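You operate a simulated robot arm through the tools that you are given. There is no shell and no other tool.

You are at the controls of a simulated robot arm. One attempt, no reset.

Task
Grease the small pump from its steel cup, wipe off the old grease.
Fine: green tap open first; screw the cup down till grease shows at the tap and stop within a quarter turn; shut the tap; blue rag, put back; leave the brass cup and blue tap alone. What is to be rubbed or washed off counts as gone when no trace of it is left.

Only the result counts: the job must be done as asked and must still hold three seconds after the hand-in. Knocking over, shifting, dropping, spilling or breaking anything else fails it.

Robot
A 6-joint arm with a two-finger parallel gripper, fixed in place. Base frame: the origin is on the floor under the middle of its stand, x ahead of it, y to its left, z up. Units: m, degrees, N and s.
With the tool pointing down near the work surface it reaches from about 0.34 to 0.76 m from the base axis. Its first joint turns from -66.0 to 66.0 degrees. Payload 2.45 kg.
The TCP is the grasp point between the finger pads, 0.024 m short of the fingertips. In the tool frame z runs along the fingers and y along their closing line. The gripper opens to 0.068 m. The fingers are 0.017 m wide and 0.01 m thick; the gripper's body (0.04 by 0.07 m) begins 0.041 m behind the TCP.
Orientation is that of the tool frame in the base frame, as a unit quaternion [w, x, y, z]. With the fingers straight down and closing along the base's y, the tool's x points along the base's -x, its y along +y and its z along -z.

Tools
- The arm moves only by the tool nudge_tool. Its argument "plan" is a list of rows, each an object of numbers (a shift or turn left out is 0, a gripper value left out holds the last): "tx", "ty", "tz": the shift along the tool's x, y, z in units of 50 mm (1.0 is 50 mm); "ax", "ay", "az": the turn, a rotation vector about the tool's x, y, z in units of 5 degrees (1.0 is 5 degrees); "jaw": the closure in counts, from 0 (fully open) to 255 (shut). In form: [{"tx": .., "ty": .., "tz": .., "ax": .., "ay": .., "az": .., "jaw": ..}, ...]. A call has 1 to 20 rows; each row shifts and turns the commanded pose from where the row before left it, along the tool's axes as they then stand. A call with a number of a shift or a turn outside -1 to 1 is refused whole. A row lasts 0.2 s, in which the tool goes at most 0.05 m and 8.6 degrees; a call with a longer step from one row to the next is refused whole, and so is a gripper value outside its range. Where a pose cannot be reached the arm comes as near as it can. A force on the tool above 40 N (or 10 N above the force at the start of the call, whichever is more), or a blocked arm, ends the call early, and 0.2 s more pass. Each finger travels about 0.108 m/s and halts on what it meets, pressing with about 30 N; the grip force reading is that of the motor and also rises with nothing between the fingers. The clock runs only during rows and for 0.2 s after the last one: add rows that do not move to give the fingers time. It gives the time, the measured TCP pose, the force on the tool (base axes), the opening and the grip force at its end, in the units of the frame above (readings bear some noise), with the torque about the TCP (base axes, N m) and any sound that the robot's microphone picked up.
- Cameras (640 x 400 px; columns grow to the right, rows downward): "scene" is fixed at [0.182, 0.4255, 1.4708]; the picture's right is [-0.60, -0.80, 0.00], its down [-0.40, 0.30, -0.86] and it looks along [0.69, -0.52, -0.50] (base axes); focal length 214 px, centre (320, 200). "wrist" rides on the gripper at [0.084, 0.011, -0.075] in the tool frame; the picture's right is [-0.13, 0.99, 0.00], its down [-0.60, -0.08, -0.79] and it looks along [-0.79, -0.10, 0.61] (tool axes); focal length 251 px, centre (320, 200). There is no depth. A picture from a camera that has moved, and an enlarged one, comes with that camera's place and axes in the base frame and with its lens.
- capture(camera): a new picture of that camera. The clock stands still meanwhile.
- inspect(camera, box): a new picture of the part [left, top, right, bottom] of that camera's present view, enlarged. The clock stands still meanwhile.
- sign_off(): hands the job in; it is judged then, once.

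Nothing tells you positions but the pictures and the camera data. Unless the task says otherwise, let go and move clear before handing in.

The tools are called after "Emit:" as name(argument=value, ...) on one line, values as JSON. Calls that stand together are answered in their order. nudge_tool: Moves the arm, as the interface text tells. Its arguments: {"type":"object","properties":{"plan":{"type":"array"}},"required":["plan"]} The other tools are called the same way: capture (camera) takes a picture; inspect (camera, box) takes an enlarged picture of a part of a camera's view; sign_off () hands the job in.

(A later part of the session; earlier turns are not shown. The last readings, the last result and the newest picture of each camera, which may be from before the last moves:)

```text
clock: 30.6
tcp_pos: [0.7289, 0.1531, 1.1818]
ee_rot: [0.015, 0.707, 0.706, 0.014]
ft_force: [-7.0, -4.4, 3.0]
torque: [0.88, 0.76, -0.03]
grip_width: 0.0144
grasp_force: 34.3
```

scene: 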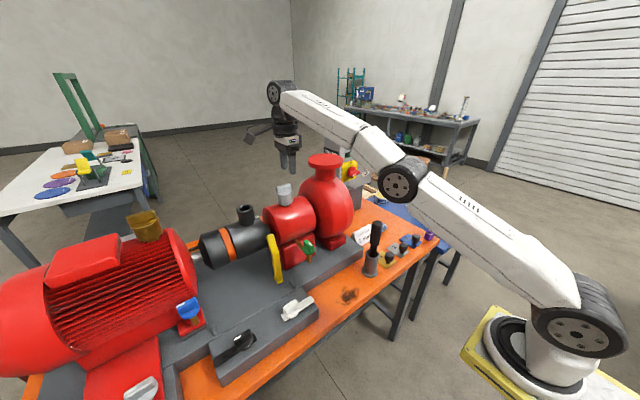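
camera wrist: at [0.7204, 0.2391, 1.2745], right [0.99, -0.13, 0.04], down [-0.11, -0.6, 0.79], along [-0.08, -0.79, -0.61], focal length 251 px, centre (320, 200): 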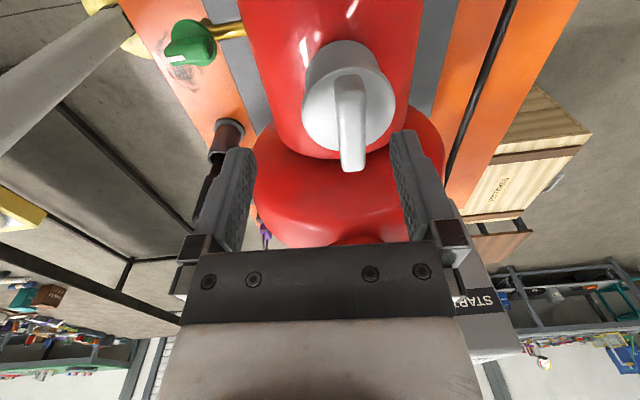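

Force is now small. Trying a first clockwise 10°.

Emit:
nudge_tool(plan=[{"az": 1}, {"az": 1}, {}])

Emit:
inspect(camera="wrist", box=[220, 40, 420, 200])

Emit:
inspect(camera="scene", box=[250, 150, 330, 210])

```text
clock: 31.4
tcp_pos: [0.7303, 0.1541, 1.181]
ee_rot: [0.014, 0.766, 0.643, 0.015]
ft_force: [-17.6, -0.7, 3.4]
torque: [-0.93, 0.97, 0.01]
grip_width: 0.014
grasp_force: 34.3
```

```text
2.50 times, centred on (320, 120) of wrist
camera zoom: at [0.7525, 0.2359, 1.2575], right [0.95, -0.3, 0.04], down [-0.21, -0.58, 0.79], along [-0.21, -0.76, -0.62], focal length 629 px, centre (320, 400)
```

zoom: 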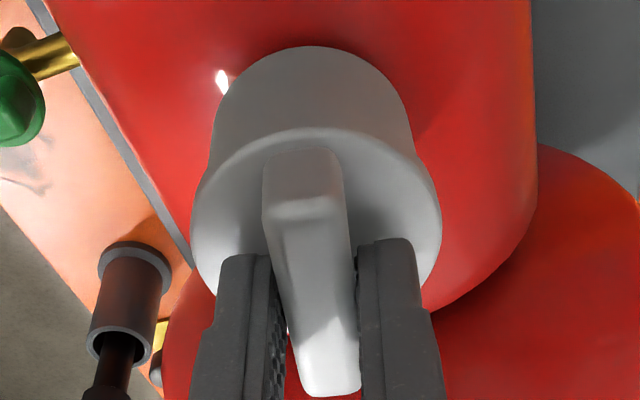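

```text
6.67 times, centred on (290, 180) of scene
camera zoom: at [0.1813, 0.4255, 1.4709], right [-0.6, -0.8, 0.0], down [-0.4, 0.3, -0.86], along [0.69, -0.52, -0.5], focal length 1430 px, centre (520, 333)
```

zoom: 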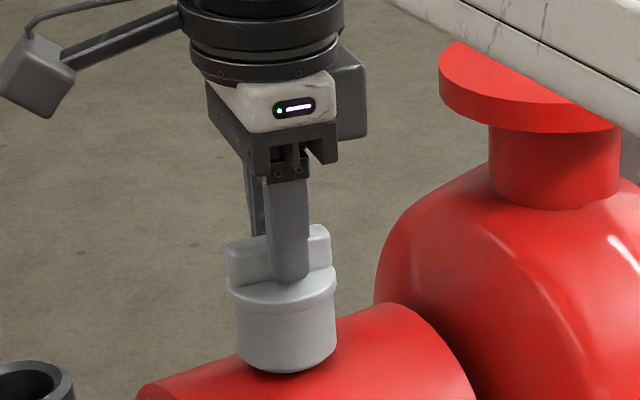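

The cup turns with the gripper. Continuing clockwise in small stages, checking the outlet each time.

Emit:
nudge_tool(plan=[{"tx": -0.007, "ty": -0.039}, {"az": 1}, {"az": 1}, {"az": 1}, {"az": 1}, {}])

Emit:
inspect(camera="scene", box=[280, 225, 344, 265])

```text
clock: 32.8
tcp_pos: [0.73, 0.1552, 1.1822]
ee_rot: [0.01, 0.866, 0.5, 0.019]
ft_force: [-5.2, 8.1, 1.5]
torque: [-0.21, 0.98, 0.0]
grip_width: 0.0142
grasp_force: 33.9
```

```text
10.00 times, centred on (312, 245) of scene
camera zoom: at [0.1818, 0.4258, 1.4708], right [-0.6, -0.8, 0.0], down [-0.4, 0.3, -0.86], along [0.69, -0.52, -0.5], focal length 2145 px, centre (400, -250)
```

zoom: 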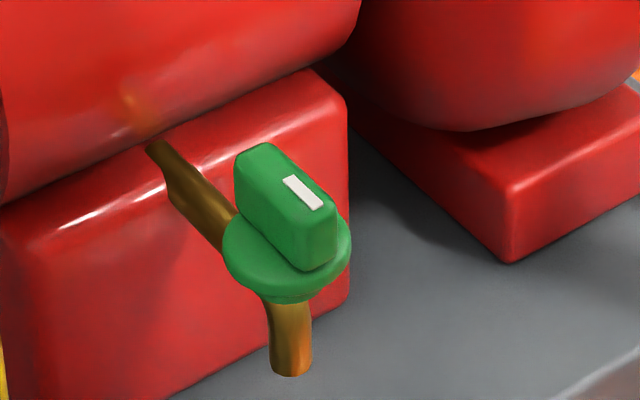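

Emit:
nudge_tool(plan=[{"az": 1}, {"az": 1}, {"az": 1}, {"az": 1}, {}])

Emit:
inspect(camera="scene", box=[280, 225, 344, 265])

Emit:
inspect(camera="scene", box=[250, 150, 330, 210])

```text
clock: 34.0
tcp_pos: [0.7287, 0.1544, 1.1817]
ee_rot: [0.007, 0.94, 0.341, 0.021]
ft_force: [-13.2, 11.0, 0.1]
torque: [0.14, 1.21, 0.04]
grip_width: 0.014
grasp_force: 33.9
```

```text
10.00 times, centred on (312, 245) of scene
camera zoom: at [0.1815, 0.4259, 1.4708], right [-0.6, -0.8, 0.0], down [-0.4, 0.3, -0.86], along [0.69, -0.52, -0.5], focal length 2145 px, centre (400, -250)
```

zoom: 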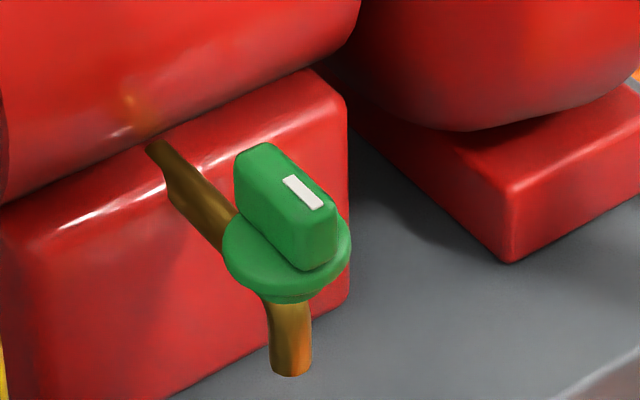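

```text
6.67 times, centred on (290, 180) of scene
camera zoom: at [0.1815, 0.4259, 1.4708], right [-0.6, -0.8, 0.0], down [-0.4, 0.3, -0.86], along [0.69, -0.52, -0.5], focal length 1430 px, centre (520, 333)
```

zoom: 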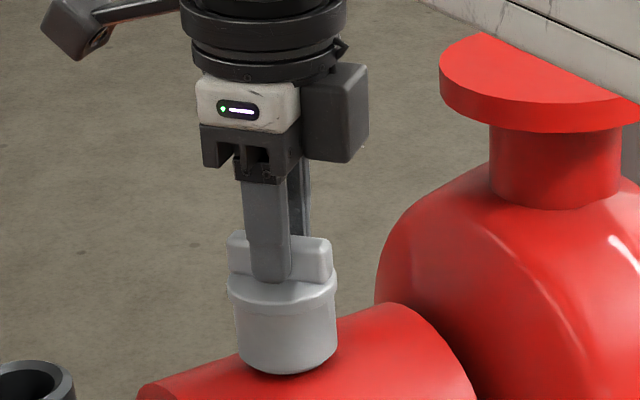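

Emit:
nudge_tool(plan=[{"ty": -0.035}, {"az": 1}, {"az": 1}, {"az": 1}, {"az": 1}, {"az": 1}, {}])

Emit:
inspect(camera="scene", box=[280, 225, 344, 265])

```text
clock: 35.3
tcp_pos: [0.7282, 0.1551, 1.1822]
ee_rot: [-0.005, 0.982, 0.187, 0.021]
ft_force: [0.0, 7.8, 0.6]
torque: [-0.01, 0.39, 0.02]
grip_width: 0.0141
grasp_force: 33.8
out of reach, approached as far as the arm can: row 5, 6
stopped in row 6: the force on the tool passed its limit at 42 N (the readings are from after the stop); the commanded pose is now the measured one
```

```text
10.00 times, centred on (312, 245) of scene
camera zoom: at [0.182, 0.4257, 1.4708], right [-0.6, -0.8, 0.0], down [-0.4, 0.3, -0.86], along [0.69, -0.52, -0.5], focal length 2145 px, centre (400, -250)
```

zoom: 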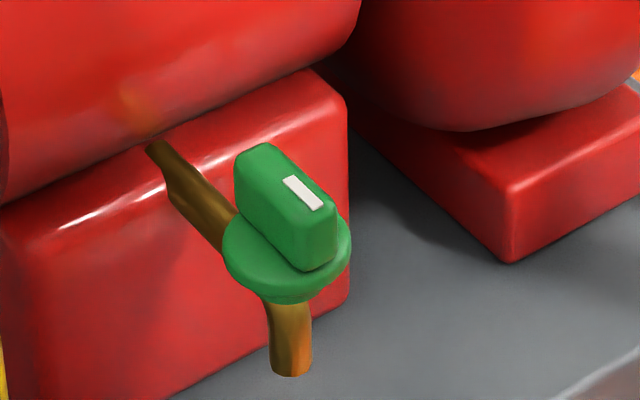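

The wrist joint reached its limit near 68° of turn; no grease yet. The bar is short enough to open fully and swing the fingers back around it in place, so I'll release and rotate back 180°.

Emit:
nudge_tool(plan=[{"jaw": 0}, {}, {"tx": 0.035, "ty": -0.016}, {}])

Emit:
inspect(camera="wrist", box=[220, 40, 420, 200])

Emit:
inspect(camera="scene", box=[250, 150, 330, 210])

```text
clock: 36.3
tcp_pos: [0.7308, 0.1543, 1.1813]
ee_rot: [-0.003, 0.982, 0.187, 0.02]
ft_force: [0.0, -0.1, 0.1]
torque: [0.01, -0.02, 0.01]
grip_width: 0.0679
grasp_force: 0.0
```

```text
2.50 times, centred on (320, 120) of wrist
camera zoom: at [0.8097, 0.1744, 1.2599], right [0.24, -0.97, 0.0], down [-0.62, -0.16, 0.77], along [-0.74, -0.18, -0.64], focal length 629 px, centre (320, 400)
```

zoom: 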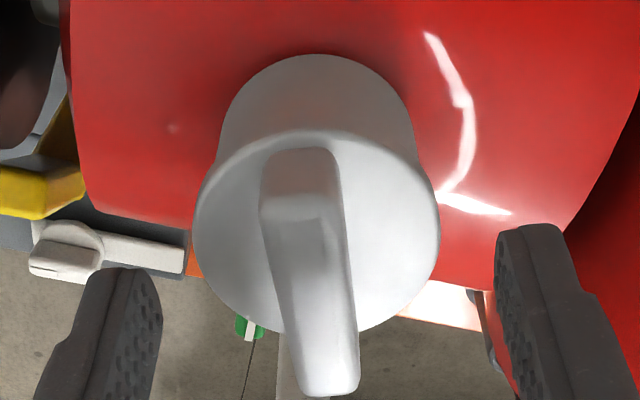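

```text
6.67 times, centred on (290, 180) of scene
camera zoom: at [0.182, 0.4255, 1.4708], right [-0.6, -0.8, 0.0], down [-0.4, 0.3, -0.86], along [0.69, -0.52, -0.5], focal length 1430 px, centre (520, 333)
```

zoom: 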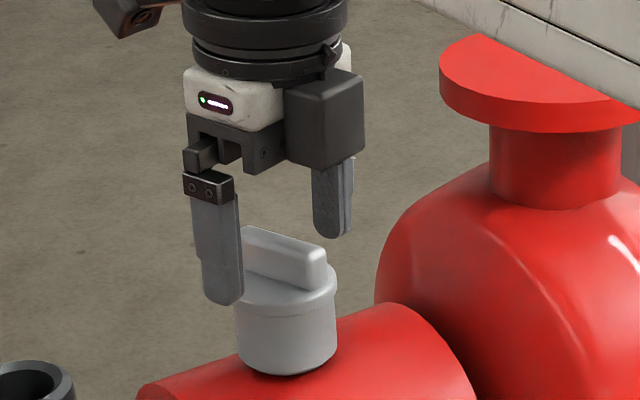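

Fingers clear the cap all round. Rotating back in place.

Emit:
nudge_tool(plan=[{"az": -1}, {"az": -1}, {"az": -1}, {"az": -1}, {"az": -1}, {"az": -1}, {"az": -1}, {"az": -1}, {"az": -1}, {"az": -1}, {"az": -1}, {"az": -1}, {"az": -1}, {"az": -1}, {"az": -1}, {"az": -1}, {"az": -1}, {"az": -1}, {}])

Emit:
nudge_tool(plan=[{"az": -1}, {"az": -1}, {"az": -1}, {"az": -1}, {"az": -1}, {"az": -1}, {"az": -1}, {"az": -1}, {"az": -1}, {"az": -1}, {"az": -1}, {"az": -1}, {"az": -1}, {"az": -1}, {"az": -1}, {"az": -1}, {"az": -1}, {"az": -1}, {}])

Emit:
inspect(camera="wrist", box=[220, 40, 420, 200])

Emit:
inspect(camera="scene", box=[250, 150, 330, 210])

```text
clock: 40.3
tcp_pos: [0.7304, 0.1545, 1.1828]
ee_rot: [0.013, 0.564, 0.826, 0.017]
ft_force: [-0.3, -0.8, -0.3]
torque: [-0.01, 0.01, 0.02]
grip_width: 0.0679
grasp_force: 0.0
```

```text
clock: 44.3
tcp_pos: [0.7302, 0.1532, 1.1824]
ee_rot: [0.021, -0.186, 0.982, 0.002]
ft_force: [-0.3, 0.4, 0.3]
torque: [-0.01, -0.01, -0.01]
grip_width: 0.0679
grasp_force: 0.2
```

```text
2.50 times, centred on (320, 120) of wrist
camera zoom: at [0.6457, 0.1336, 1.2528], right [-0.24, 0.97, 0.0], down [0.56, 0.14, 0.82], along [0.79, 0.2, -0.58], focal length 629 px, centre (320, 400)
```

zoom: 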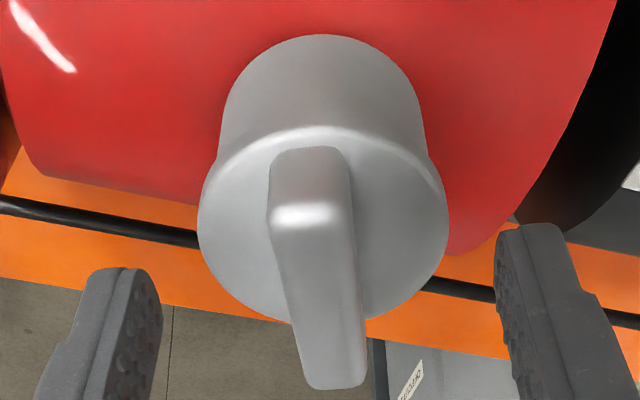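

```text
6.67 times, centred on (290, 180) of scene
camera zoom: at [0.182, 0.4255, 1.4708], right [-0.6, -0.8, 0.0], down [-0.4, 0.3, -0.86], along [0.69, -0.52, -0.5], focal length 1430 px, centre (520, 333)
```

zoom: 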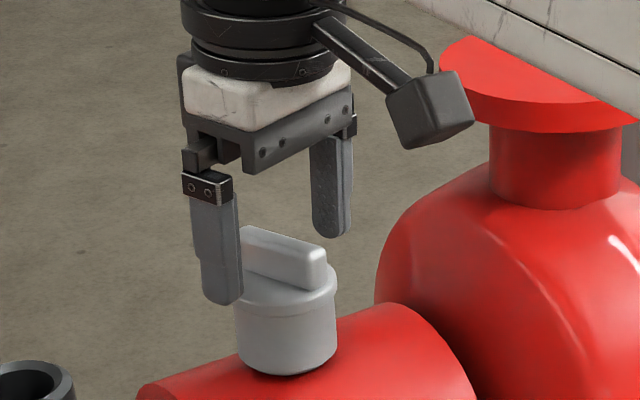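

Well centred on the bar again. Gripping for a 180° turn.

Emit:
nudge_tool(plan=[{"jaw": 180}, {}, {"jaw": 255}, {}, {}])

```text
clock: 45.5
tcp_pos: [0.7295, 0.1549, 1.1829]
ee_rot: [0.022, -0.185, 0.982, 0.003]
ft_force: [-2.2, 5.1, 0.1]
torque: [0.19, 0.15, -0.02]
grip_width: 0.014
grasp_force: 33.7
```

Emit:
nudge_tool(plan=[{"az": 1}, {"az": 1}, {"az": 1}, {"az": 1}, {"az": 1}, {"az": 1}, {}])

Emit:
inspect(camera="scene", box=[280, 225, 344, 265])

```text
clock: 47.1
tcp_pos: [0.7305, 0.1561, 1.1815]
ee_rot: [0.018, 0.075, 0.997, 0.008]
ft_force: [-7.9, 5.0, -6.6]
torque: [-0.58, -0.5, -0.03]
grip_width: 0.0141
grasp_force: 33.4
```

```text
10.00 times, centred on (312, 245) of scene
camera zoom: at [0.1819, 0.4258, 1.4708], right [-0.6, -0.8, 0.0], down [-0.4, 0.3, -0.86], along [0.69, -0.52, -0.5], focal length 2145 px, centre (400, -250)
```

zoom: 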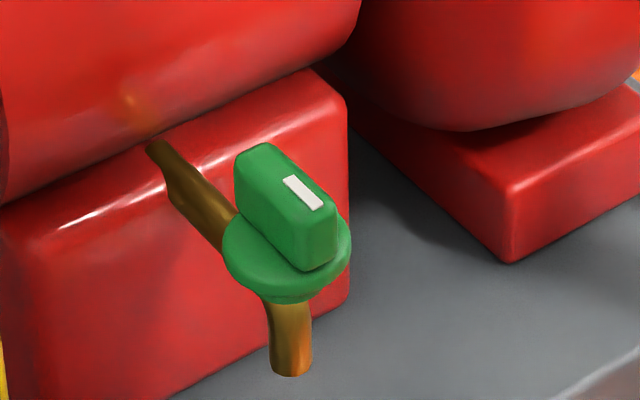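

Smooth; the cup is drawing down slightly. I continue, following it down a little.

Emit:
nudge_tool(plan=[{"az": 1, "tz": 0.015}, {"az": 1}, {"az": 1}, {"az": 1}, {"az": 1}, {"az": 1}, {}])

Emit:
inspect(camera="scene", box=[280, 225, 344, 265])

```text
clock: 48.7
tcp_pos: [0.7302, 0.1532, 1.1824]
ee_rot: [0.018, 0.332, 0.943, 0.013]
ft_force: [-5.1, 7.0, 3.3]
torque: [-0.84, -0.1, -0.01]
grip_width: 0.0145
grasp_force: 34.2
```

```text
10.00 times, centred on (312, 245) of scene
camera zoom: at [0.1817, 0.4258, 1.4708], right [-0.6, -0.8, 0.0], down [-0.4, 0.3, -0.86], along [0.69, -0.52, -0.5], focal length 2145 px, centre (400, -250)
```

zoom: 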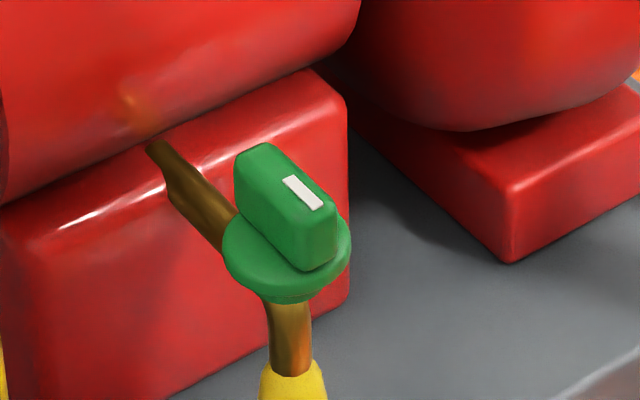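

Yellow grease has appeared at the outlet. I stop turning right here and look at it in full.

Emit:
inspect(camera="scene", box=[270, 235, 350, 295])

Emit:
inspect(camera="scene", box=[250, 150, 330, 210])

```text
6.67 times, centred on (310, 265) of scene
camera zoom: at [0.1817, 0.4258, 1.4708], right [-0.6, -0.8, 0.0], down [-0.4, 0.3, -0.86], along [0.69, -0.52, -0.5], focal length 1430 px, centre (387, -233)
```

zoom: 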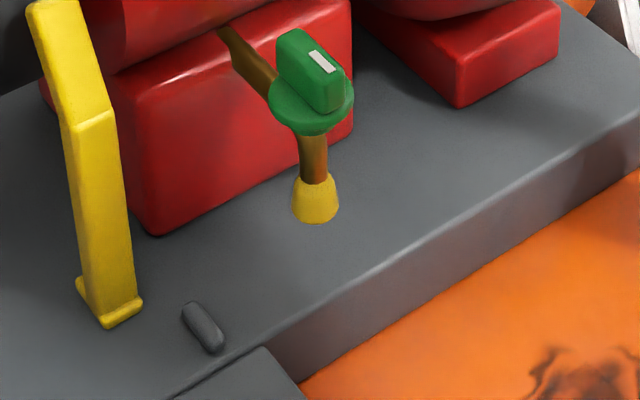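

```text
6.67 times, centred on (290, 180) of scene
camera zoom: at [0.1817, 0.4258, 1.4708], right [-0.6, -0.8, 0.0], down [-0.4, 0.3, -0.86], along [0.69, -0.52, -0.5], focal length 1430 px, centre (520, 333)
```

zoom: 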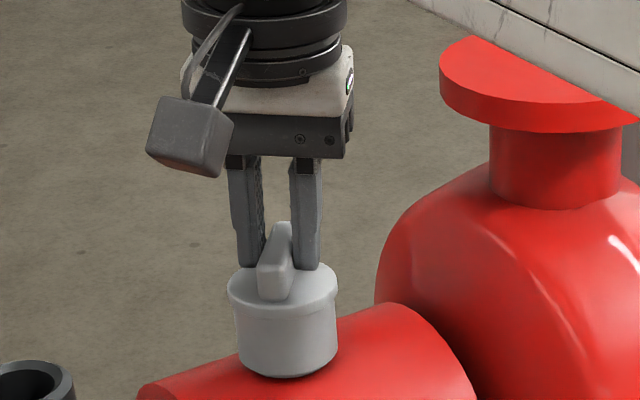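

Exactly what's needed: grease shows at the tap, within 30° of its first appearance. I'll let go of the cup without turning it and rise.

Emit:
nudge_tool(plan=[{"jaw": 0}, {}, {}, {"tz": -0.3}, {"tz": -0.4}, {"tz": -0.4}, {}])

Emit:
inspect(camera="scene", box=[250, 150, 330, 210])

Emit:
inspect(camera="scene", box=[270, 235, 350, 295])

```text
clock: 50.3
tcp_pos: [0.7156, 0.1495, 1.2227]
ee_rot: [0.016, 0.33, 0.944, 0.013]
ft_force: [-0.5, -0.8, 0.9]
torque: [-0.02, -0.01, 0.03]
grip_width: 0.068
grasp_force: 0.0
out of reach, approached as far as the arm can: row 4, 5, 6
```

```text
6.67 times, centred on (290, 180) of scene
camera zoom: at [0.182, 0.4255, 1.4708], right [-0.6, -0.8, 0.0], down [-0.4, 0.3, -0.86], along [0.69, -0.52, -0.5], focal length 1430 px, centre (520, 333)
```

zoom: 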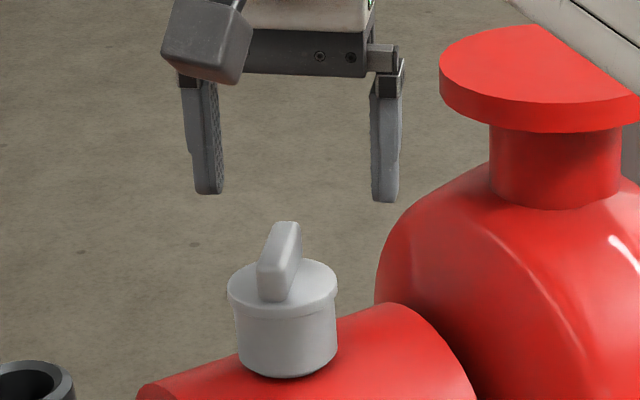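

```text
6.67 times, centred on (310, 265) of scene
camera zoom: at [0.182, 0.4255, 1.4708], right [-0.6, -0.8, 0.0], down [-0.4, 0.3, -0.86], along [0.69, -0.52, -0.5], focal length 1430 px, centre (387, -233)
```

zoom: 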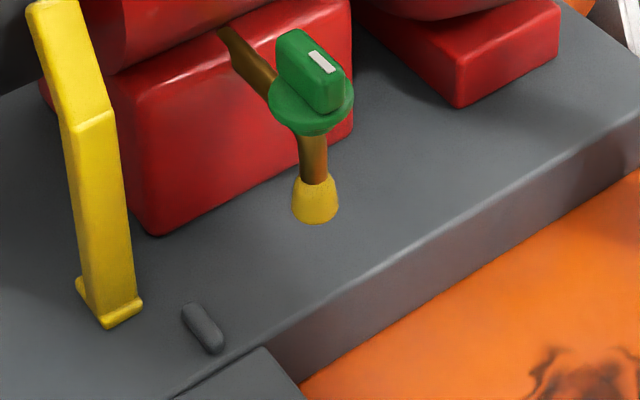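

The cup is released cleanly. Now to shut the tap: straighten the tool, turn it so the fingers close along y, and go back over the tap at (0.5995, 0.1545).

Emit:
nudge_tool(plan=[{"ax": 0.4, "ay": 0.25}, {"az": -0.95}, {"az": -0.95}, {"az": -0.95}, {"az": -0.95}, {"az": -0.95}, {"az": -0.95}, {"az": -0.95}, {"az": -0.95}, {"tx": 0.58, "ty": 0.025}, {"tx": 0.58, "ty": 0.025}, {"tx": 0.58, "ty": 0.025}, {"tx": 0.58, "ty": 0.025}, {"jaw": 120}, {}])

```text
clock: 53.5
tcp_pos: [0.7086, 0.1502, 1.2188]
ee_rot: [0.0, 0.006, 1.0, 0.0]
ft_force: [-0.2, -0.4, -0.1]
torque: [-0.02, -0.01, 0.01]
grip_width: 0.036
grasp_force: 0.0
out of reach, approached as far as the arm can: row 1, 10, 11, 12, 13
```

The arm is at full stretch and didn't retract. I'll try small inward steps.

Emit:
nudge_tool(plan=[{"tx": 0.2}, {"tx": 0.2}, {}])

```text
clock: 54.3
tcp_pos: [0.7102, 0.15, 1.2204]
ee_rot: [0.0, 0.006, 1.0, 0.001]
ft_force: [0.7, 0.5, 0.6]
torque: [-0.02, 0.02, 0.02]
grip_width: 0.0359
grasp_force: 0.1
out of reach, approached as far as the arm can: row 1, 2
```

Emit:
nudge_tool(plan=[{"tz": 0.15, "tx": 0.15}, {"tx": 0.3}, {"tx": 0.3}, {}])

```text
clock: 55.3
tcp_pos: [0.7092, 0.149, 1.2183]
ee_rot: [-0.001, 0.006, 1.0, 0.0]
ft_force: [0.3, 0.0, 0.5]
torque: [0.0, -0.03, -0.01]
grip_width: 0.036
grasp_force: 0.0
out of reach, approached as far as the arm can: row 1, 2, 3
```

Still stuck at the straight-elbow pose. I'll open the fingers for clearance and take a larger step down, as that freed it before.

Emit:
nudge_tool(plan=[{"jaw": 0}, {}, {"tz": 0.4}, {}])

```text
clock: 56.3
tcp_pos: [0.7114, 0.1514, 1.2101]
ee_rot: [0.0, 0.005, 1.0, -0.001]
ft_force: [-0.5, -0.5, 0.2]
torque: [-0.01, 0.02, 0.0]
grip_width: 0.0678
grasp_force: 0.0
out of reach, approached as far as the arm can: row 3
```

Emit:
nudge_tool(plan=[{"tx": 0.9}, {}])

```text
clock: 56.9
tcp_pos: [0.7117, 0.1528, 1.2103]
ee_rot: [0.0, 0.006, 1.0, 0.001]
ft_force: [-0.8, 1.1, -1.0]
torque: [0.01, 0.02, -0.03]
grip_width: 0.0681
grasp_force: 0.0
out of reach, approached as far as the arm can: row 1
```

Emit:
nudge_tool(plan=[{"ty": 0.5, "tx": 0.15}, {}])

```text
clock: 57.5
tcp_pos: [0.7057, 0.1755, 1.2108]
ee_rot: [0.0, 0.005, 1.0, 0.001]
ft_force: [-0.6, -0.1, -0.7]
torque: [0.03, 0.0, -0.02]
grip_width: 0.068
grasp_force: 0.1
```

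Emit:
nudge_tool(plan=[{"tx": 0.5}, {"tx": 0.5}, {}])

```text
clock: 58.3
tcp_pos: [0.7054, 0.1754, 1.2109]
ee_rot: [0.0, 0.006, 1.0, 0.0]
ft_force: [-0.1, 0.5, 0.1]
torque: [0.01, 0.01, 0.05]
grip_width: 0.068
grasp_force: 0.1
out of reach, approached as far as the arm can: row 1, 2
```

Emit:
nudge_tool(plan=[{"ay": -1}, {"tx": 0.3}, {"tx": 0.5}, {}])

```text
clock: 59.3
tcp_pos: [0.7039, 0.1753, 1.2101]
ee_rot: [0.0, 0.005, 1.0, 0.0]
ft_force: [0.1, 0.1, -0.8]
torque: [0.01, 0.01, 0.01]
grip_width: 0.0679
grasp_force: 0.2
out of reach, approached as far as the arm can: row 1, 2, 3
```

The arm seems caught at a straight-elbow configuration. Let me look at it from the scene camera before choosing the way out.

Emit:
capture(camera="scene")

Emit:
capture(camera="wrist")

```text
taken
```

scene: 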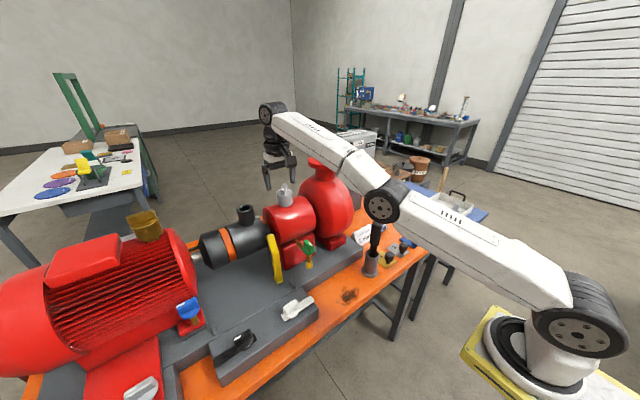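

```text
taken
camera wrist: at [0.6222, 0.1883, 1.2851], right [0.14, 0.99, 0.0], down [0.6, -0.09, 0.79], along [0.79, -0.11, -0.61], focal length 251 px, centre (320, 200)
```

wrist: 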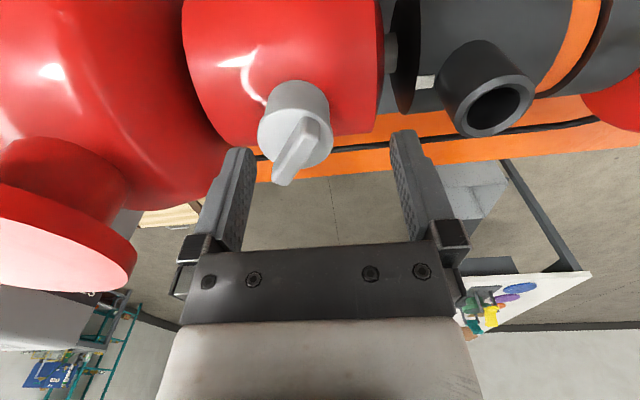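

The elbow has sagged just below the straight line (wrong side). I'll stretch upward/outward to bring it back through straight, then retract.

Emit:
nudge_tool(plan=[{"tz": -0.8}, {"tz": -0.8}, {"tz": -0.8}, {}, {}])

Emit:
nudge_tool(plan=[{"tx": 0.5}, {"tx": 0.5}, {}])

Emit:
capture(camera="scene")

```text
clock: 60.5
tcp_pos: [0.6733, 0.1676, 1.2894]
ee_rot: [0.0, 0.006, 1.0, 0.0]
ft_force: [0.2, -0.1, -0.4]
torque: [-0.02, -0.03, 0.02]
grip_width: 0.0679
grasp_force: 0.1
out of reach, approached as far as the arm can: row 1, 2, 3
```

```text
clock: 61.3
tcp_pos: [0.6461, 0.1732, 1.2884]
ee_rot: [0.0, 0.006, 1.0, -0.001]
ft_force: [-0.3, -0.2, -0.9]
torque: [0.0, 0.01, 0.01]
grip_width: 0.0679
grasp_force: 0.0
out of reach, approached as far as the arm can: row 1
```

```text
taken
```

scene: 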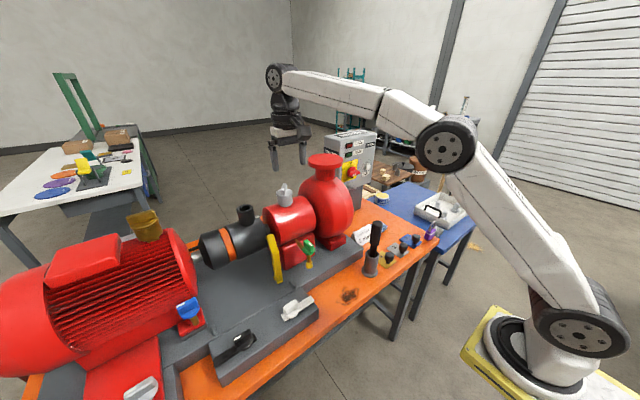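

Free again with the elbow up. Now over the tap.

Emit:
nudge_tool(plan=[{"tx": 0.466, "ty": -0.187, "tz": 0.2, "jaw": 120}, {"tx": 0.466, "ty": -0.187, "tz": 0.2}, {"tz": 0.6}, {"tz": 0.8}, {"tz": 0.8}, {"tz": 0.6}, {}])

Emit:
inspect(camera="wrist", box=[220, 40, 420, 200])

Emit:
inspect(camera="scene", box=[270, 205, 350, 265])

```text
clock: 62.9
tcp_pos: [0.5987, 0.156, 1.1275]
ee_rot: [0.001, 0.005, 1.0, 0.0]
ft_force: [-0.1, 0.1, -1.1]
torque: [0.02, 0.02, -0.02]
grip_width: 0.0359
grasp_force: 0.0
```

```text
2.50 times, centred on (320, 120) of wrist
camera zoom: at [0.5156, 0.1686, 1.202], right [0.14, 0.99, 0.0], down [0.6, -0.09, 0.79], along [0.79, -0.11, -0.61], focal length 629 px, centre (320, 400)
```

zoom: 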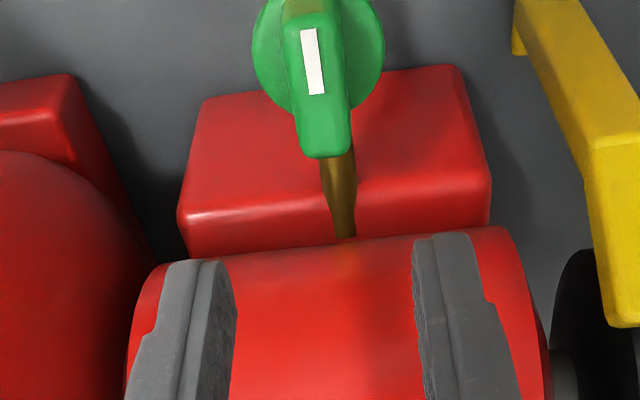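

```text
6.67 times, centred on (310, 235) of scene
camera zoom: at [0.182, 0.4255, 1.4708], right [-0.6, -0.8, 0.0], down [-0.4, 0.3, -0.86], along [0.69, -0.52, -0.5], focal length 1430 px, centre (387, -33)
```

zoom: 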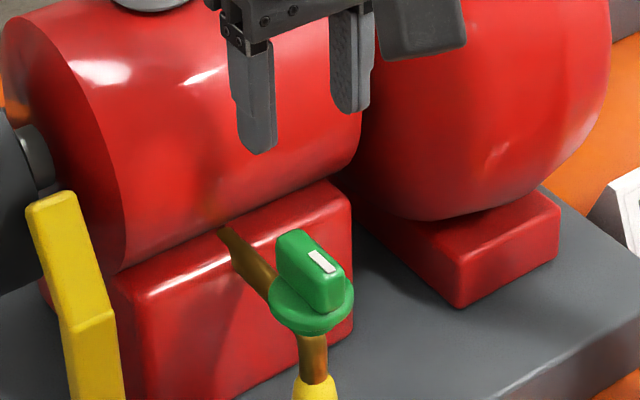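

Emit:
nudge_tool(plan=[{"tz": 0.6, "ty": -0.01}, {"tz": 0.7}, {}])

Emit:
inspect(camera="wrist", box=[220, 40, 420, 200])

```text
clock: 63.7
tcp_pos: [0.5979, 0.1539, 1.0626]
ee_rot: [0.0, 0.006, 1.0, 0.0]
ft_force: [-0.5, -0.2, -0.6]
torque: [0.02, 0.03, 0.02]
grip_width: 0.0359
grasp_force: 0.0
```

```text
2.50 times, centred on (320, 120) of wrist
camera zoom: at [0.5151, 0.1676, 1.1377], right [0.14, 0.99, 0.0], down [0.6, -0.09, 0.79], along [0.79, -0.11, -0.61], focal length 629 px, centre (320, 400)
```

zoom: 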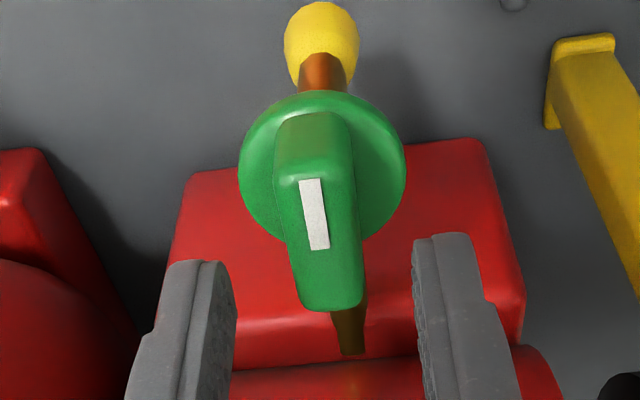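

Aligned. Descend, close and then turn clockwise to shut.

Emit:
nudge_tool(plan=[{"tz": 0.45, "tx": -0.03}, {}, {"jaw": 255}, {}, {}])

```text
clock: 64.9
tcp_pos: [0.5985, 0.1549, 1.0413]
ee_rot: [0.0, 0.005, 1.0, 0.001]
ft_force: [0.8, 10.1, -5.8]
torque: [0.26, -0.5, -0.01]
grip_width: 0.0159
grasp_force: 34.9
```

Emit:
nudge_tool(plan=[{"ty": 0.02}, {"az": 1}, {"az": 1}, {"az": 1}, {"az": 1}, {"az": 1}, {"az": 1}, {}])

```text
clock: 66.7
tcp_pos: [0.5989, 0.1559, 1.0409]
ee_rot: [-0.001, 0.265, 0.964, -0.001]
ft_force: [-11.8, -0.1, -8.1]
torque: [0.3, 0.42, 0.02]
grip_width: 0.0159
grasp_force: 34.6
```

Emit:
nudge_tool(plan=[{"tx": 0.02, "ty": -0.012}, {"az": 1}, {"az": 1}, {"az": 1}, {"az": 1}, {"az": 1}, {"az": 1}, {}])

```text
clock: 68.5
tcp_pos: [0.599, 0.1554, 1.0403]
ee_rot: [0.001, 0.506, 0.863, 0.0]
ft_force: [4.4, 1.6, -18.1]
torque: [0.25, 0.09, -0.02]
grip_width: 0.0159
grasp_force: 35.2
```

Emit:
nudge_tool(plan=[{"tz": 0.03}, {"az": 1}, {"az": 1}, {"az": 1}, {"az": 1}, {"az": 1}, {}])

Emit:
inspect(camera="scene", box=[270, 215, 350, 275])

```text
clock: 70.1
tcp_pos: [0.6, 0.1558, 1.0414]
ee_rot: [0.001, 0.681, 0.733, 0.001]
ft_force: [11.8, 0.5, 3.7]
torque: [-1.06, -0.02, 0.0]
grip_width: 0.016
grasp_force: 35.3
```

```text
6.67 times, centred on (310, 245) of scene
camera zoom: at [0.1823, 0.4256, 1.4708], right [-0.6, -0.8, 0.0], down [-0.4, 0.3, -0.86], along [0.69, -0.52, -0.5], focal length 1430 px, centre (387, -100)
```

zoom: 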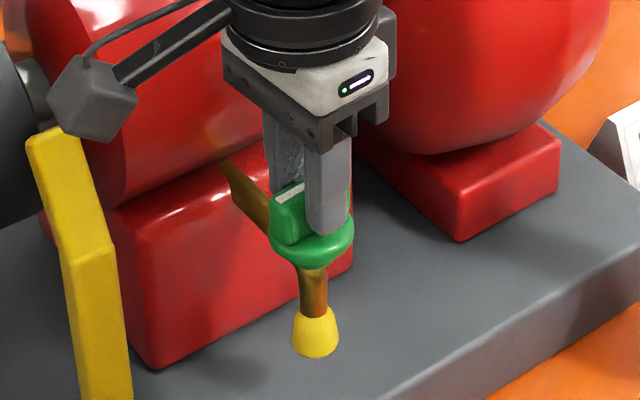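

Nearly there; two more small steps to meet the shut stop.

Emit:
nudge_tool(plan=[{"ty": 0.02, "az": 0.9}, {"az": 1}, {}])

```text
clock: 70.9
tcp_pos: [0.5991, 0.1562, 1.0413]
ee_rot: [0.0, 0.738, 0.675, 0.0]
ft_force: [3.6, 0.7, 14.3]
torque: [-0.4, 0.03, 0.83]
grip_width: 0.0172
grasp_force: 36.0
```

Shut stop felt (torque +0.83). Relax, release and lift off.

Emit:
nudge_tool(plan=[{"az": -0.9}, {"jaw": 100}, {}, {"tz": -0.4}, {"tz": -0.8}, {"tz": -0.8}, {"tz": -0.8}, {"tz": -0.8}, {}])

Emit:
inspect(camera="scene", box=[270, 225, 350, 285])

Emit:
capture(camera="wrist")

```text
clock: 72.9
tcp_pos: [0.5988, 0.1561, 1.221]
ee_rot: [0.0, 0.711, 0.703, 0.0]
ft_force: [0.1, 0.3, -0.1]
torque: [0.03, 0.03, 0.01]
grip_width: 0.0413
grasp_force: 0.1
```

```text
6.67 times, centred on (310, 255) of scene
camera zoom: at [0.182, 0.4255, 1.4708], right [-0.6, -0.8, 0.0], down [-0.4, 0.3, -0.86], along [0.69, -0.52, -0.5], focal length 1430 px, centre (387, -167)
```

zoom: 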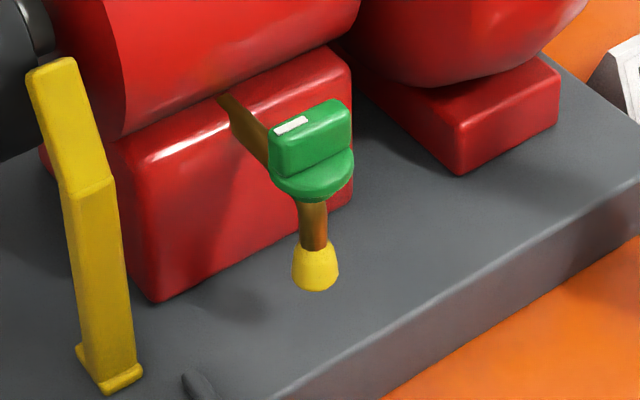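

```text
taken
camera wrist: at [0.6112, 0.2409, 1.296], right [0.99, -0.14, 0.0], down [-0.09, -0.6, 0.79], along [-0.11, -0.79, -0.61], focal length 251 px, centre (320, 200)
```

wrist: 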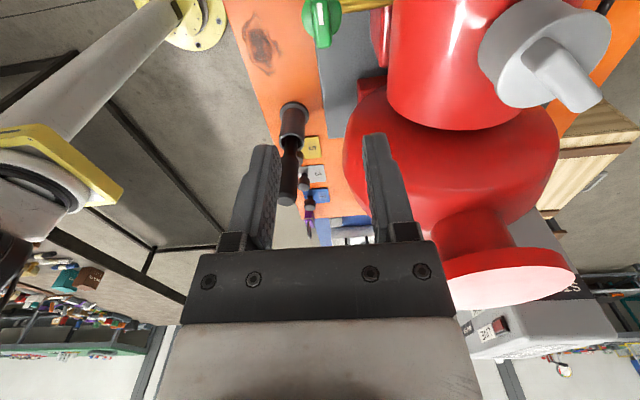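

The tap is shut with its bar across the pipe as at first, and yellow grease hangs at the outlet around (0.60, 0.155, 0.925–0.955). Next the blue rag: I'll turn the tool back, move clear of the pump and look at the rag.

Emit:
nudge_tool(plan=[{"az": -1}, {"az": -1}, {"az": -1}, {"az": -1}, {"az": -1}, {"az": -1}, {"az": -1}, {"az": -1}, {"az": -1}, {"az": -1}, {"az": -1}, {"az": -1}, {"az": -1}, {"az": -1}, {"az": -1}, {"az": -1}, {"az": -1}, {"az": -1}, {"jaw": 0}])

Emit:
nudge_tool(plan=[{"tx": 0.9}, {"tx": 0.9, "ty": -0.3}, {"tx": 0.4, "ty": -0.9}, {"ty": -0.95}, {"ty": -0.95}, {"ty": -0.95}, {"ty": -0.95}, {"ty": -0.95}, {"ty": -0.95}, {"ty": -0.95}, {}])

Emit:
capture(camera="wrist")

```text
clock: 76.9
tcp_pos: [0.5985, 0.1557, 1.2201]
ee_rot: [0.0, 0.006, 1.0, 0.0]
ft_force: [0.2, 0.2, 0.4]
torque: [-0.02, 0.0, -0.02]
grip_width: 0.0683
grasp_force: 0.0
```

```text
clock: 79.3
tcp_pos: [0.4839, -0.235, 1.2202]
ee_rot: [0.0, 0.006, 1.0, 0.001]
ft_force: [-1.0, 0.5, -0.7]
torque: [0.01, -0.01, -0.02]
grip_width: 0.068
grasp_force: 0.0
```

```text
taken
camera wrist: at [0.4012, -0.2224, 1.2945], right [0.14, 0.99, 0.0], down [0.6, -0.08, 0.79], along [0.79, -0.11, -0.61], focal length 251 px, centre (320, 200)
```

wrist: 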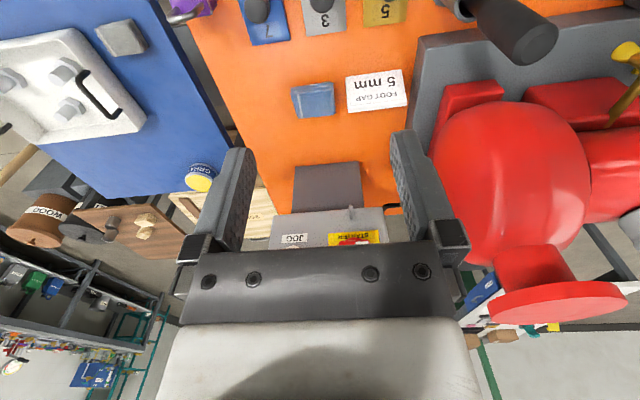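

Emit:
inspect(camera="wrist", box=[260, 50, 420, 150])

Emit:
inspect(camera="scene", box=[345, 210, 409, 250])

Emit:
inspect(camera="wrist", box=[60, 0, 220, 100])

```text
4.00 times, centred on (340, 100) of wrist
camera zoom: at [0.4012, -0.2224, 1.2945], right [0.14, 0.99, 0.0], down [0.6, -0.08, 0.79], along [0.79, -0.11, -0.61], focal length 1006 px, centre (240, 600)
```

zoom: 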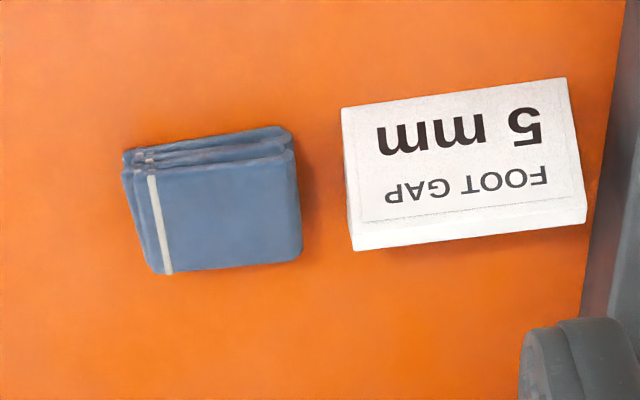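

```text
10.00 times, centred on (377, 230) of scene
camera zoom: at [0.182, 0.4255, 1.4708], right [-0.6, -0.8, 0.0], down [-0.4, 0.3, -0.86], along [0.69, -0.52, -0.5], focal length 2145 px, centre (-250, -100)
```

zoom: 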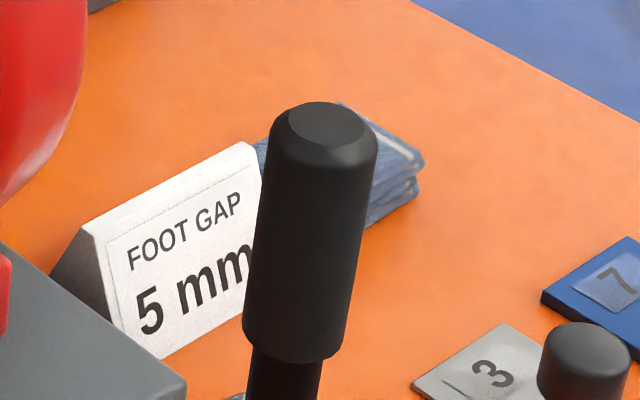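

```text
4.00 times, centred on (140, 50) of wrist
camera zoom: at [0.4012, -0.2224, 1.2945], right [0.14, 0.99, 0.0], down [0.6, -0.08, 0.79], along [0.79, -0.11, -0.61], focal length 1006 px, centre (1040, 800)
```

zoom: 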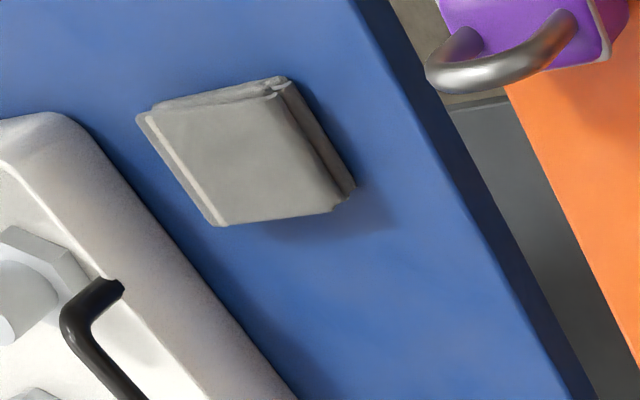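

The blue rag is a folded pad about 50 mm (x) by 67 mm (y) by 20 mm high, centred near (0.661, -0.266) and square to the axes, beside the sign. I'll turn the tool so the fingers close along x with the camera on the far (-y) side, then come above it.

Emit:
nudge_tool(plan=[{"az": -1}, {"az": -1}, {"az": -1}, {"az": -1}, {"az": -1}, {"az": -1}, {"az": -1}, {"az": -1}, {"az": -1}, {"az": -1}, {"az": -1}, {"az": -1}, {"az": -1}, {"az": -1}, {"az": -1}, {"az": -1}, {"az": -1}, {"az": -0.9}, {}])

```text
clock: 83.3
tcp_pos: [0.4847, -0.2361, 1.2205]
ee_rot: [0.0, -0.7, 0.714, 0.0]
ft_force: [-0.2, 0.5, -0.2]
torque: [0.0, 0.02, 0.03]
grip_width: 0.0678
grasp_force: 0.1
```

Emit:
nudge_tool(plan=[{"tz": 0.8, "ty": -0.2, "az": -0.22}, {"tz": 0.8, "ty": -0.2}, {"tz": 0.8, "ty": -0.2, "tx": 0.2}, {"ty": -0.6, "tx": 0.2}, {"ty": -0.6, "tx": 0.2}, {"ty": -0.6}, {"ty": -0.6}, {"ty": -0.5}, {"tz": 0.6}, {}])

Emit:
capture(camera="wrist")

Emit:
inspect(camera="wrist", box=[240, 0, 400, 150])

```text
clock: 85.5
tcp_pos: [0.6603, -0.2658, 1.0699]
ee_rot: [0.0, -0.706, 0.708, 0.0]
ft_force: [0.2, -0.3, 0.0]
torque: [0.02, 0.03, -0.03]
grip_width: 0.0682
grasp_force: 0.1
```

```text
taken
camera wrist: at [0.6503, -0.3496, 1.1442], right [-0.99, 0.13, 0.0], down [0.08, 0.6, 0.79], along [0.1, 0.79, -0.61], focal length 251 px, centre (320, 200)
```

wrist: 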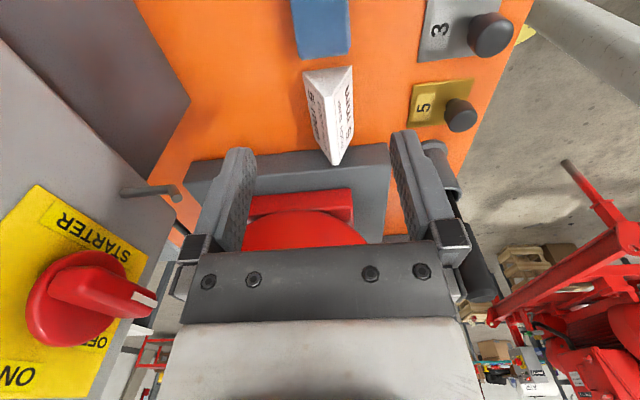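

```text
2.67 times, centred on (320, 75) of wrist
camera zoom: at [0.6503, -0.3496, 1.1442], right [-0.99, 0.13, 0.0], down [0.08, 0.6, 0.79], along [0.1, 0.79, -0.61], focal length 670 px, centre (320, 533)
```

zoom: 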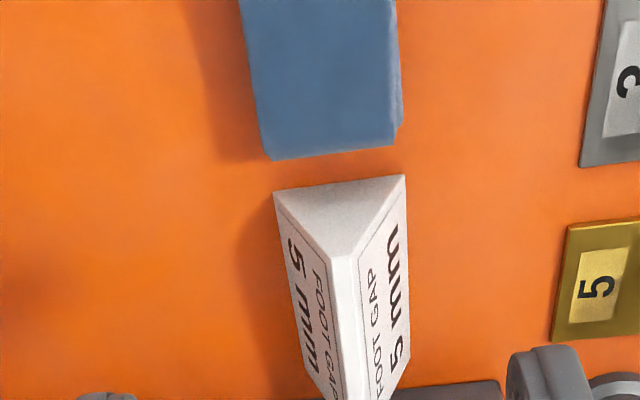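

Rag confirmed: x 0.635–0.685, near edge y -0.2325. I'm centred on it; descending with fingers open, pausing above it to look.

Emit:
nudge_tool(plan=[{"tz": 0.8}, {"tz": 0.8}, {"tz": 0.8}, {"tz": 0.6}, {}])

Emit:
capture(camera="wrist")

Emit:
inspect(camera="wrist", box=[220, 60, 420, 200])

```text
clock: 86.7
tcp_pos: [0.6591, -0.267, 0.9191]
ee_rot: [-0.001, -0.707, 0.707, -0.001]
ft_force: [0.3, 0.6, -0.2]
torque: [-0.02, -0.01, -0.03]
grip_width: 0.068
grasp_force: 0.1
```

```text
taken
camera wrist: at [0.65, -0.3496, 0.9931], right [-0.99, 0.13, 0.0], down [0.08, 0.6, 0.79], along [0.1, 0.79, -0.61], focal length 251 px, centre (320, 200)
```

wrist: 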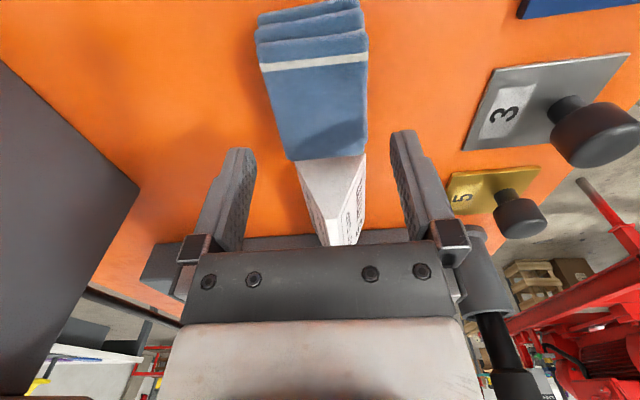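

```text
2.86 times, centred on (320, 130) of wrist
camera zoom: at [0.65, -0.3496, 0.9931], right [-0.99, 0.13, 0.0], down [0.08, 0.6, 0.79], along [0.1, 0.79, -0.61], focal length 718 px, centre (320, 400)
```

zoom: 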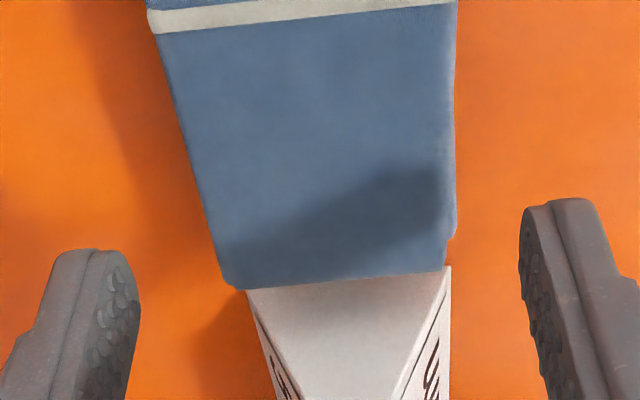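

Fingers straddle the rag evenly. Going down carefully to just above the table.

Emit:
nudge_tool(plan=[{"tz": 0.3}, {"tz": 0.3}, {"tz": 0.1}, {}])

Emit:
capture(camera="wrist")

Emit:
inspect(camera="scene", box=[335, 190, 431, 250])

```text
clock: 87.7
tcp_pos: [0.662, -0.2653, 0.8849]
ee_rot: [0.0, -0.706, 0.709, -0.001]
ft_force: [0.2, 0.3, -0.3]
torque: [-0.01, 0.02, -0.01]
grip_width: 0.0681
grasp_force: 0.1
```

```text
taken
camera wrist: at [0.6512, -0.349, 0.9594], right [-0.99, 0.13, 0.0], down [0.08, 0.6, 0.79], along [0.1, 0.79, -0.61], focal length 251 px, centre (320, 200)
```

wrist: 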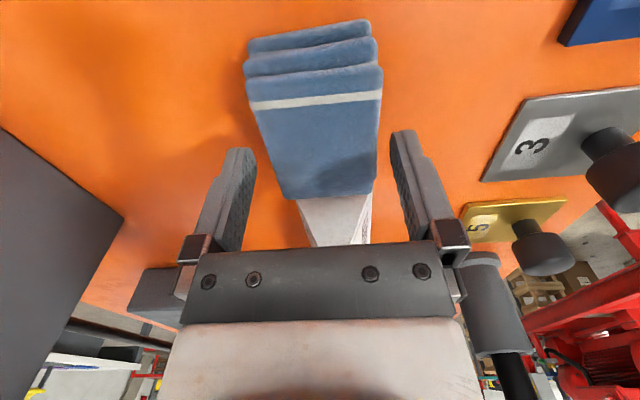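

```text
6.67 times, centred on (383, 220) of scene
camera zoom: at [0.182, 0.4255, 1.4708], right [-0.6, -0.8, 0.0], down [-0.4, 0.3, -0.86], along [0.69, -0.52, -0.5], focal length 1430 px, centre (-100, 67)
```

zoom: 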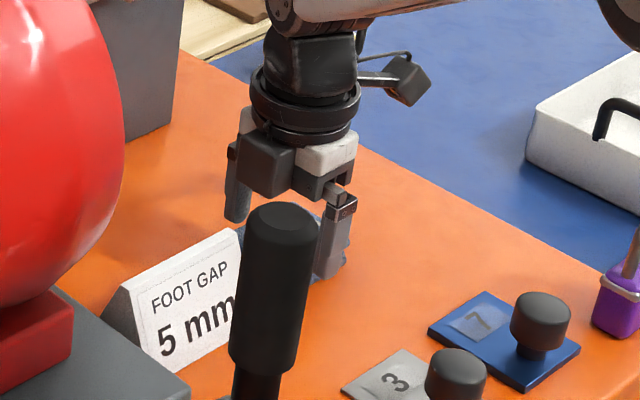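

Emit:
nudge_tool(plan=[{"tz": 0.08}, {"tz": 0.06}, {}])

Emit:
inspect(camera="wrist", box=[220, 0, 420, 200])

```text
clock: 88.5
tcp_pos: [0.6603, -0.2651, 0.8779]
ee_rot: [-0.001, -0.706, 0.708, -0.001]
ft_force: [0.3, -0.2, 0.0]
torque: [-0.01, -0.04, 0.0]
grip_width: 0.0681
grasp_force: 0.0
```

```text
2.00 times, centred on (320, 100) of wrist
camera zoom: at [0.6507, -0.349, 0.9527], right [-0.99, 0.13, 0.0], down [0.08, 0.6, 0.79], along [0.1, 0.79, -0.61], focal length 503 px, centre (320, 400)
```

zoom: 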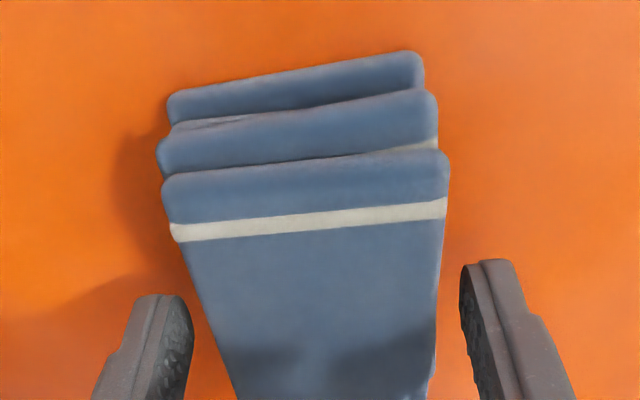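

Tips are about 4 mm above the table. Closing on the rag.

Emit:
nudge_tool(plan=[{"jaw": 60}, {"jaw": 255}, {}, {}, {}])

Emit:
inspect(camera="wrist", box=[220, 0, 420, 200])

```text
clock: 89.7
tcp_pos: [0.6616, -0.2653, 0.8783]
ee_rot: [-0.001, -0.706, 0.708, 0.001]
ft_force: [0.3, 0.0, 0.4]
torque: [-0.01, 0.0, 0.03]
grip_width: 0.055
grasp_force: 30.2
```

```text
2.00 times, centred on (320, 100) of wrist
camera zoom: at [0.6507, -0.3489, 0.9527], right [-0.99, 0.13, 0.0], down [0.08, 0.6, 0.79], along [0.1, 0.79, -0.61], focal length 503 px, centre (320, 400)
```

zoom: 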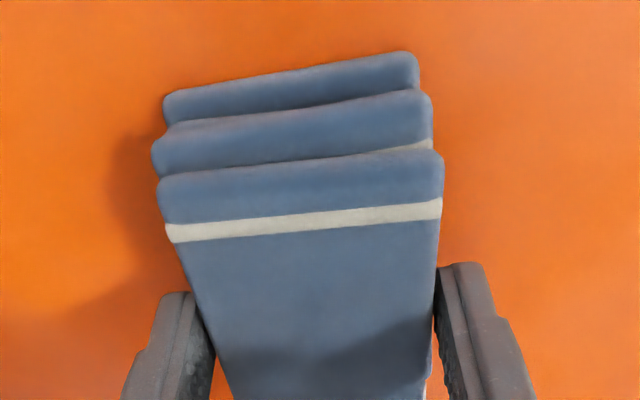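

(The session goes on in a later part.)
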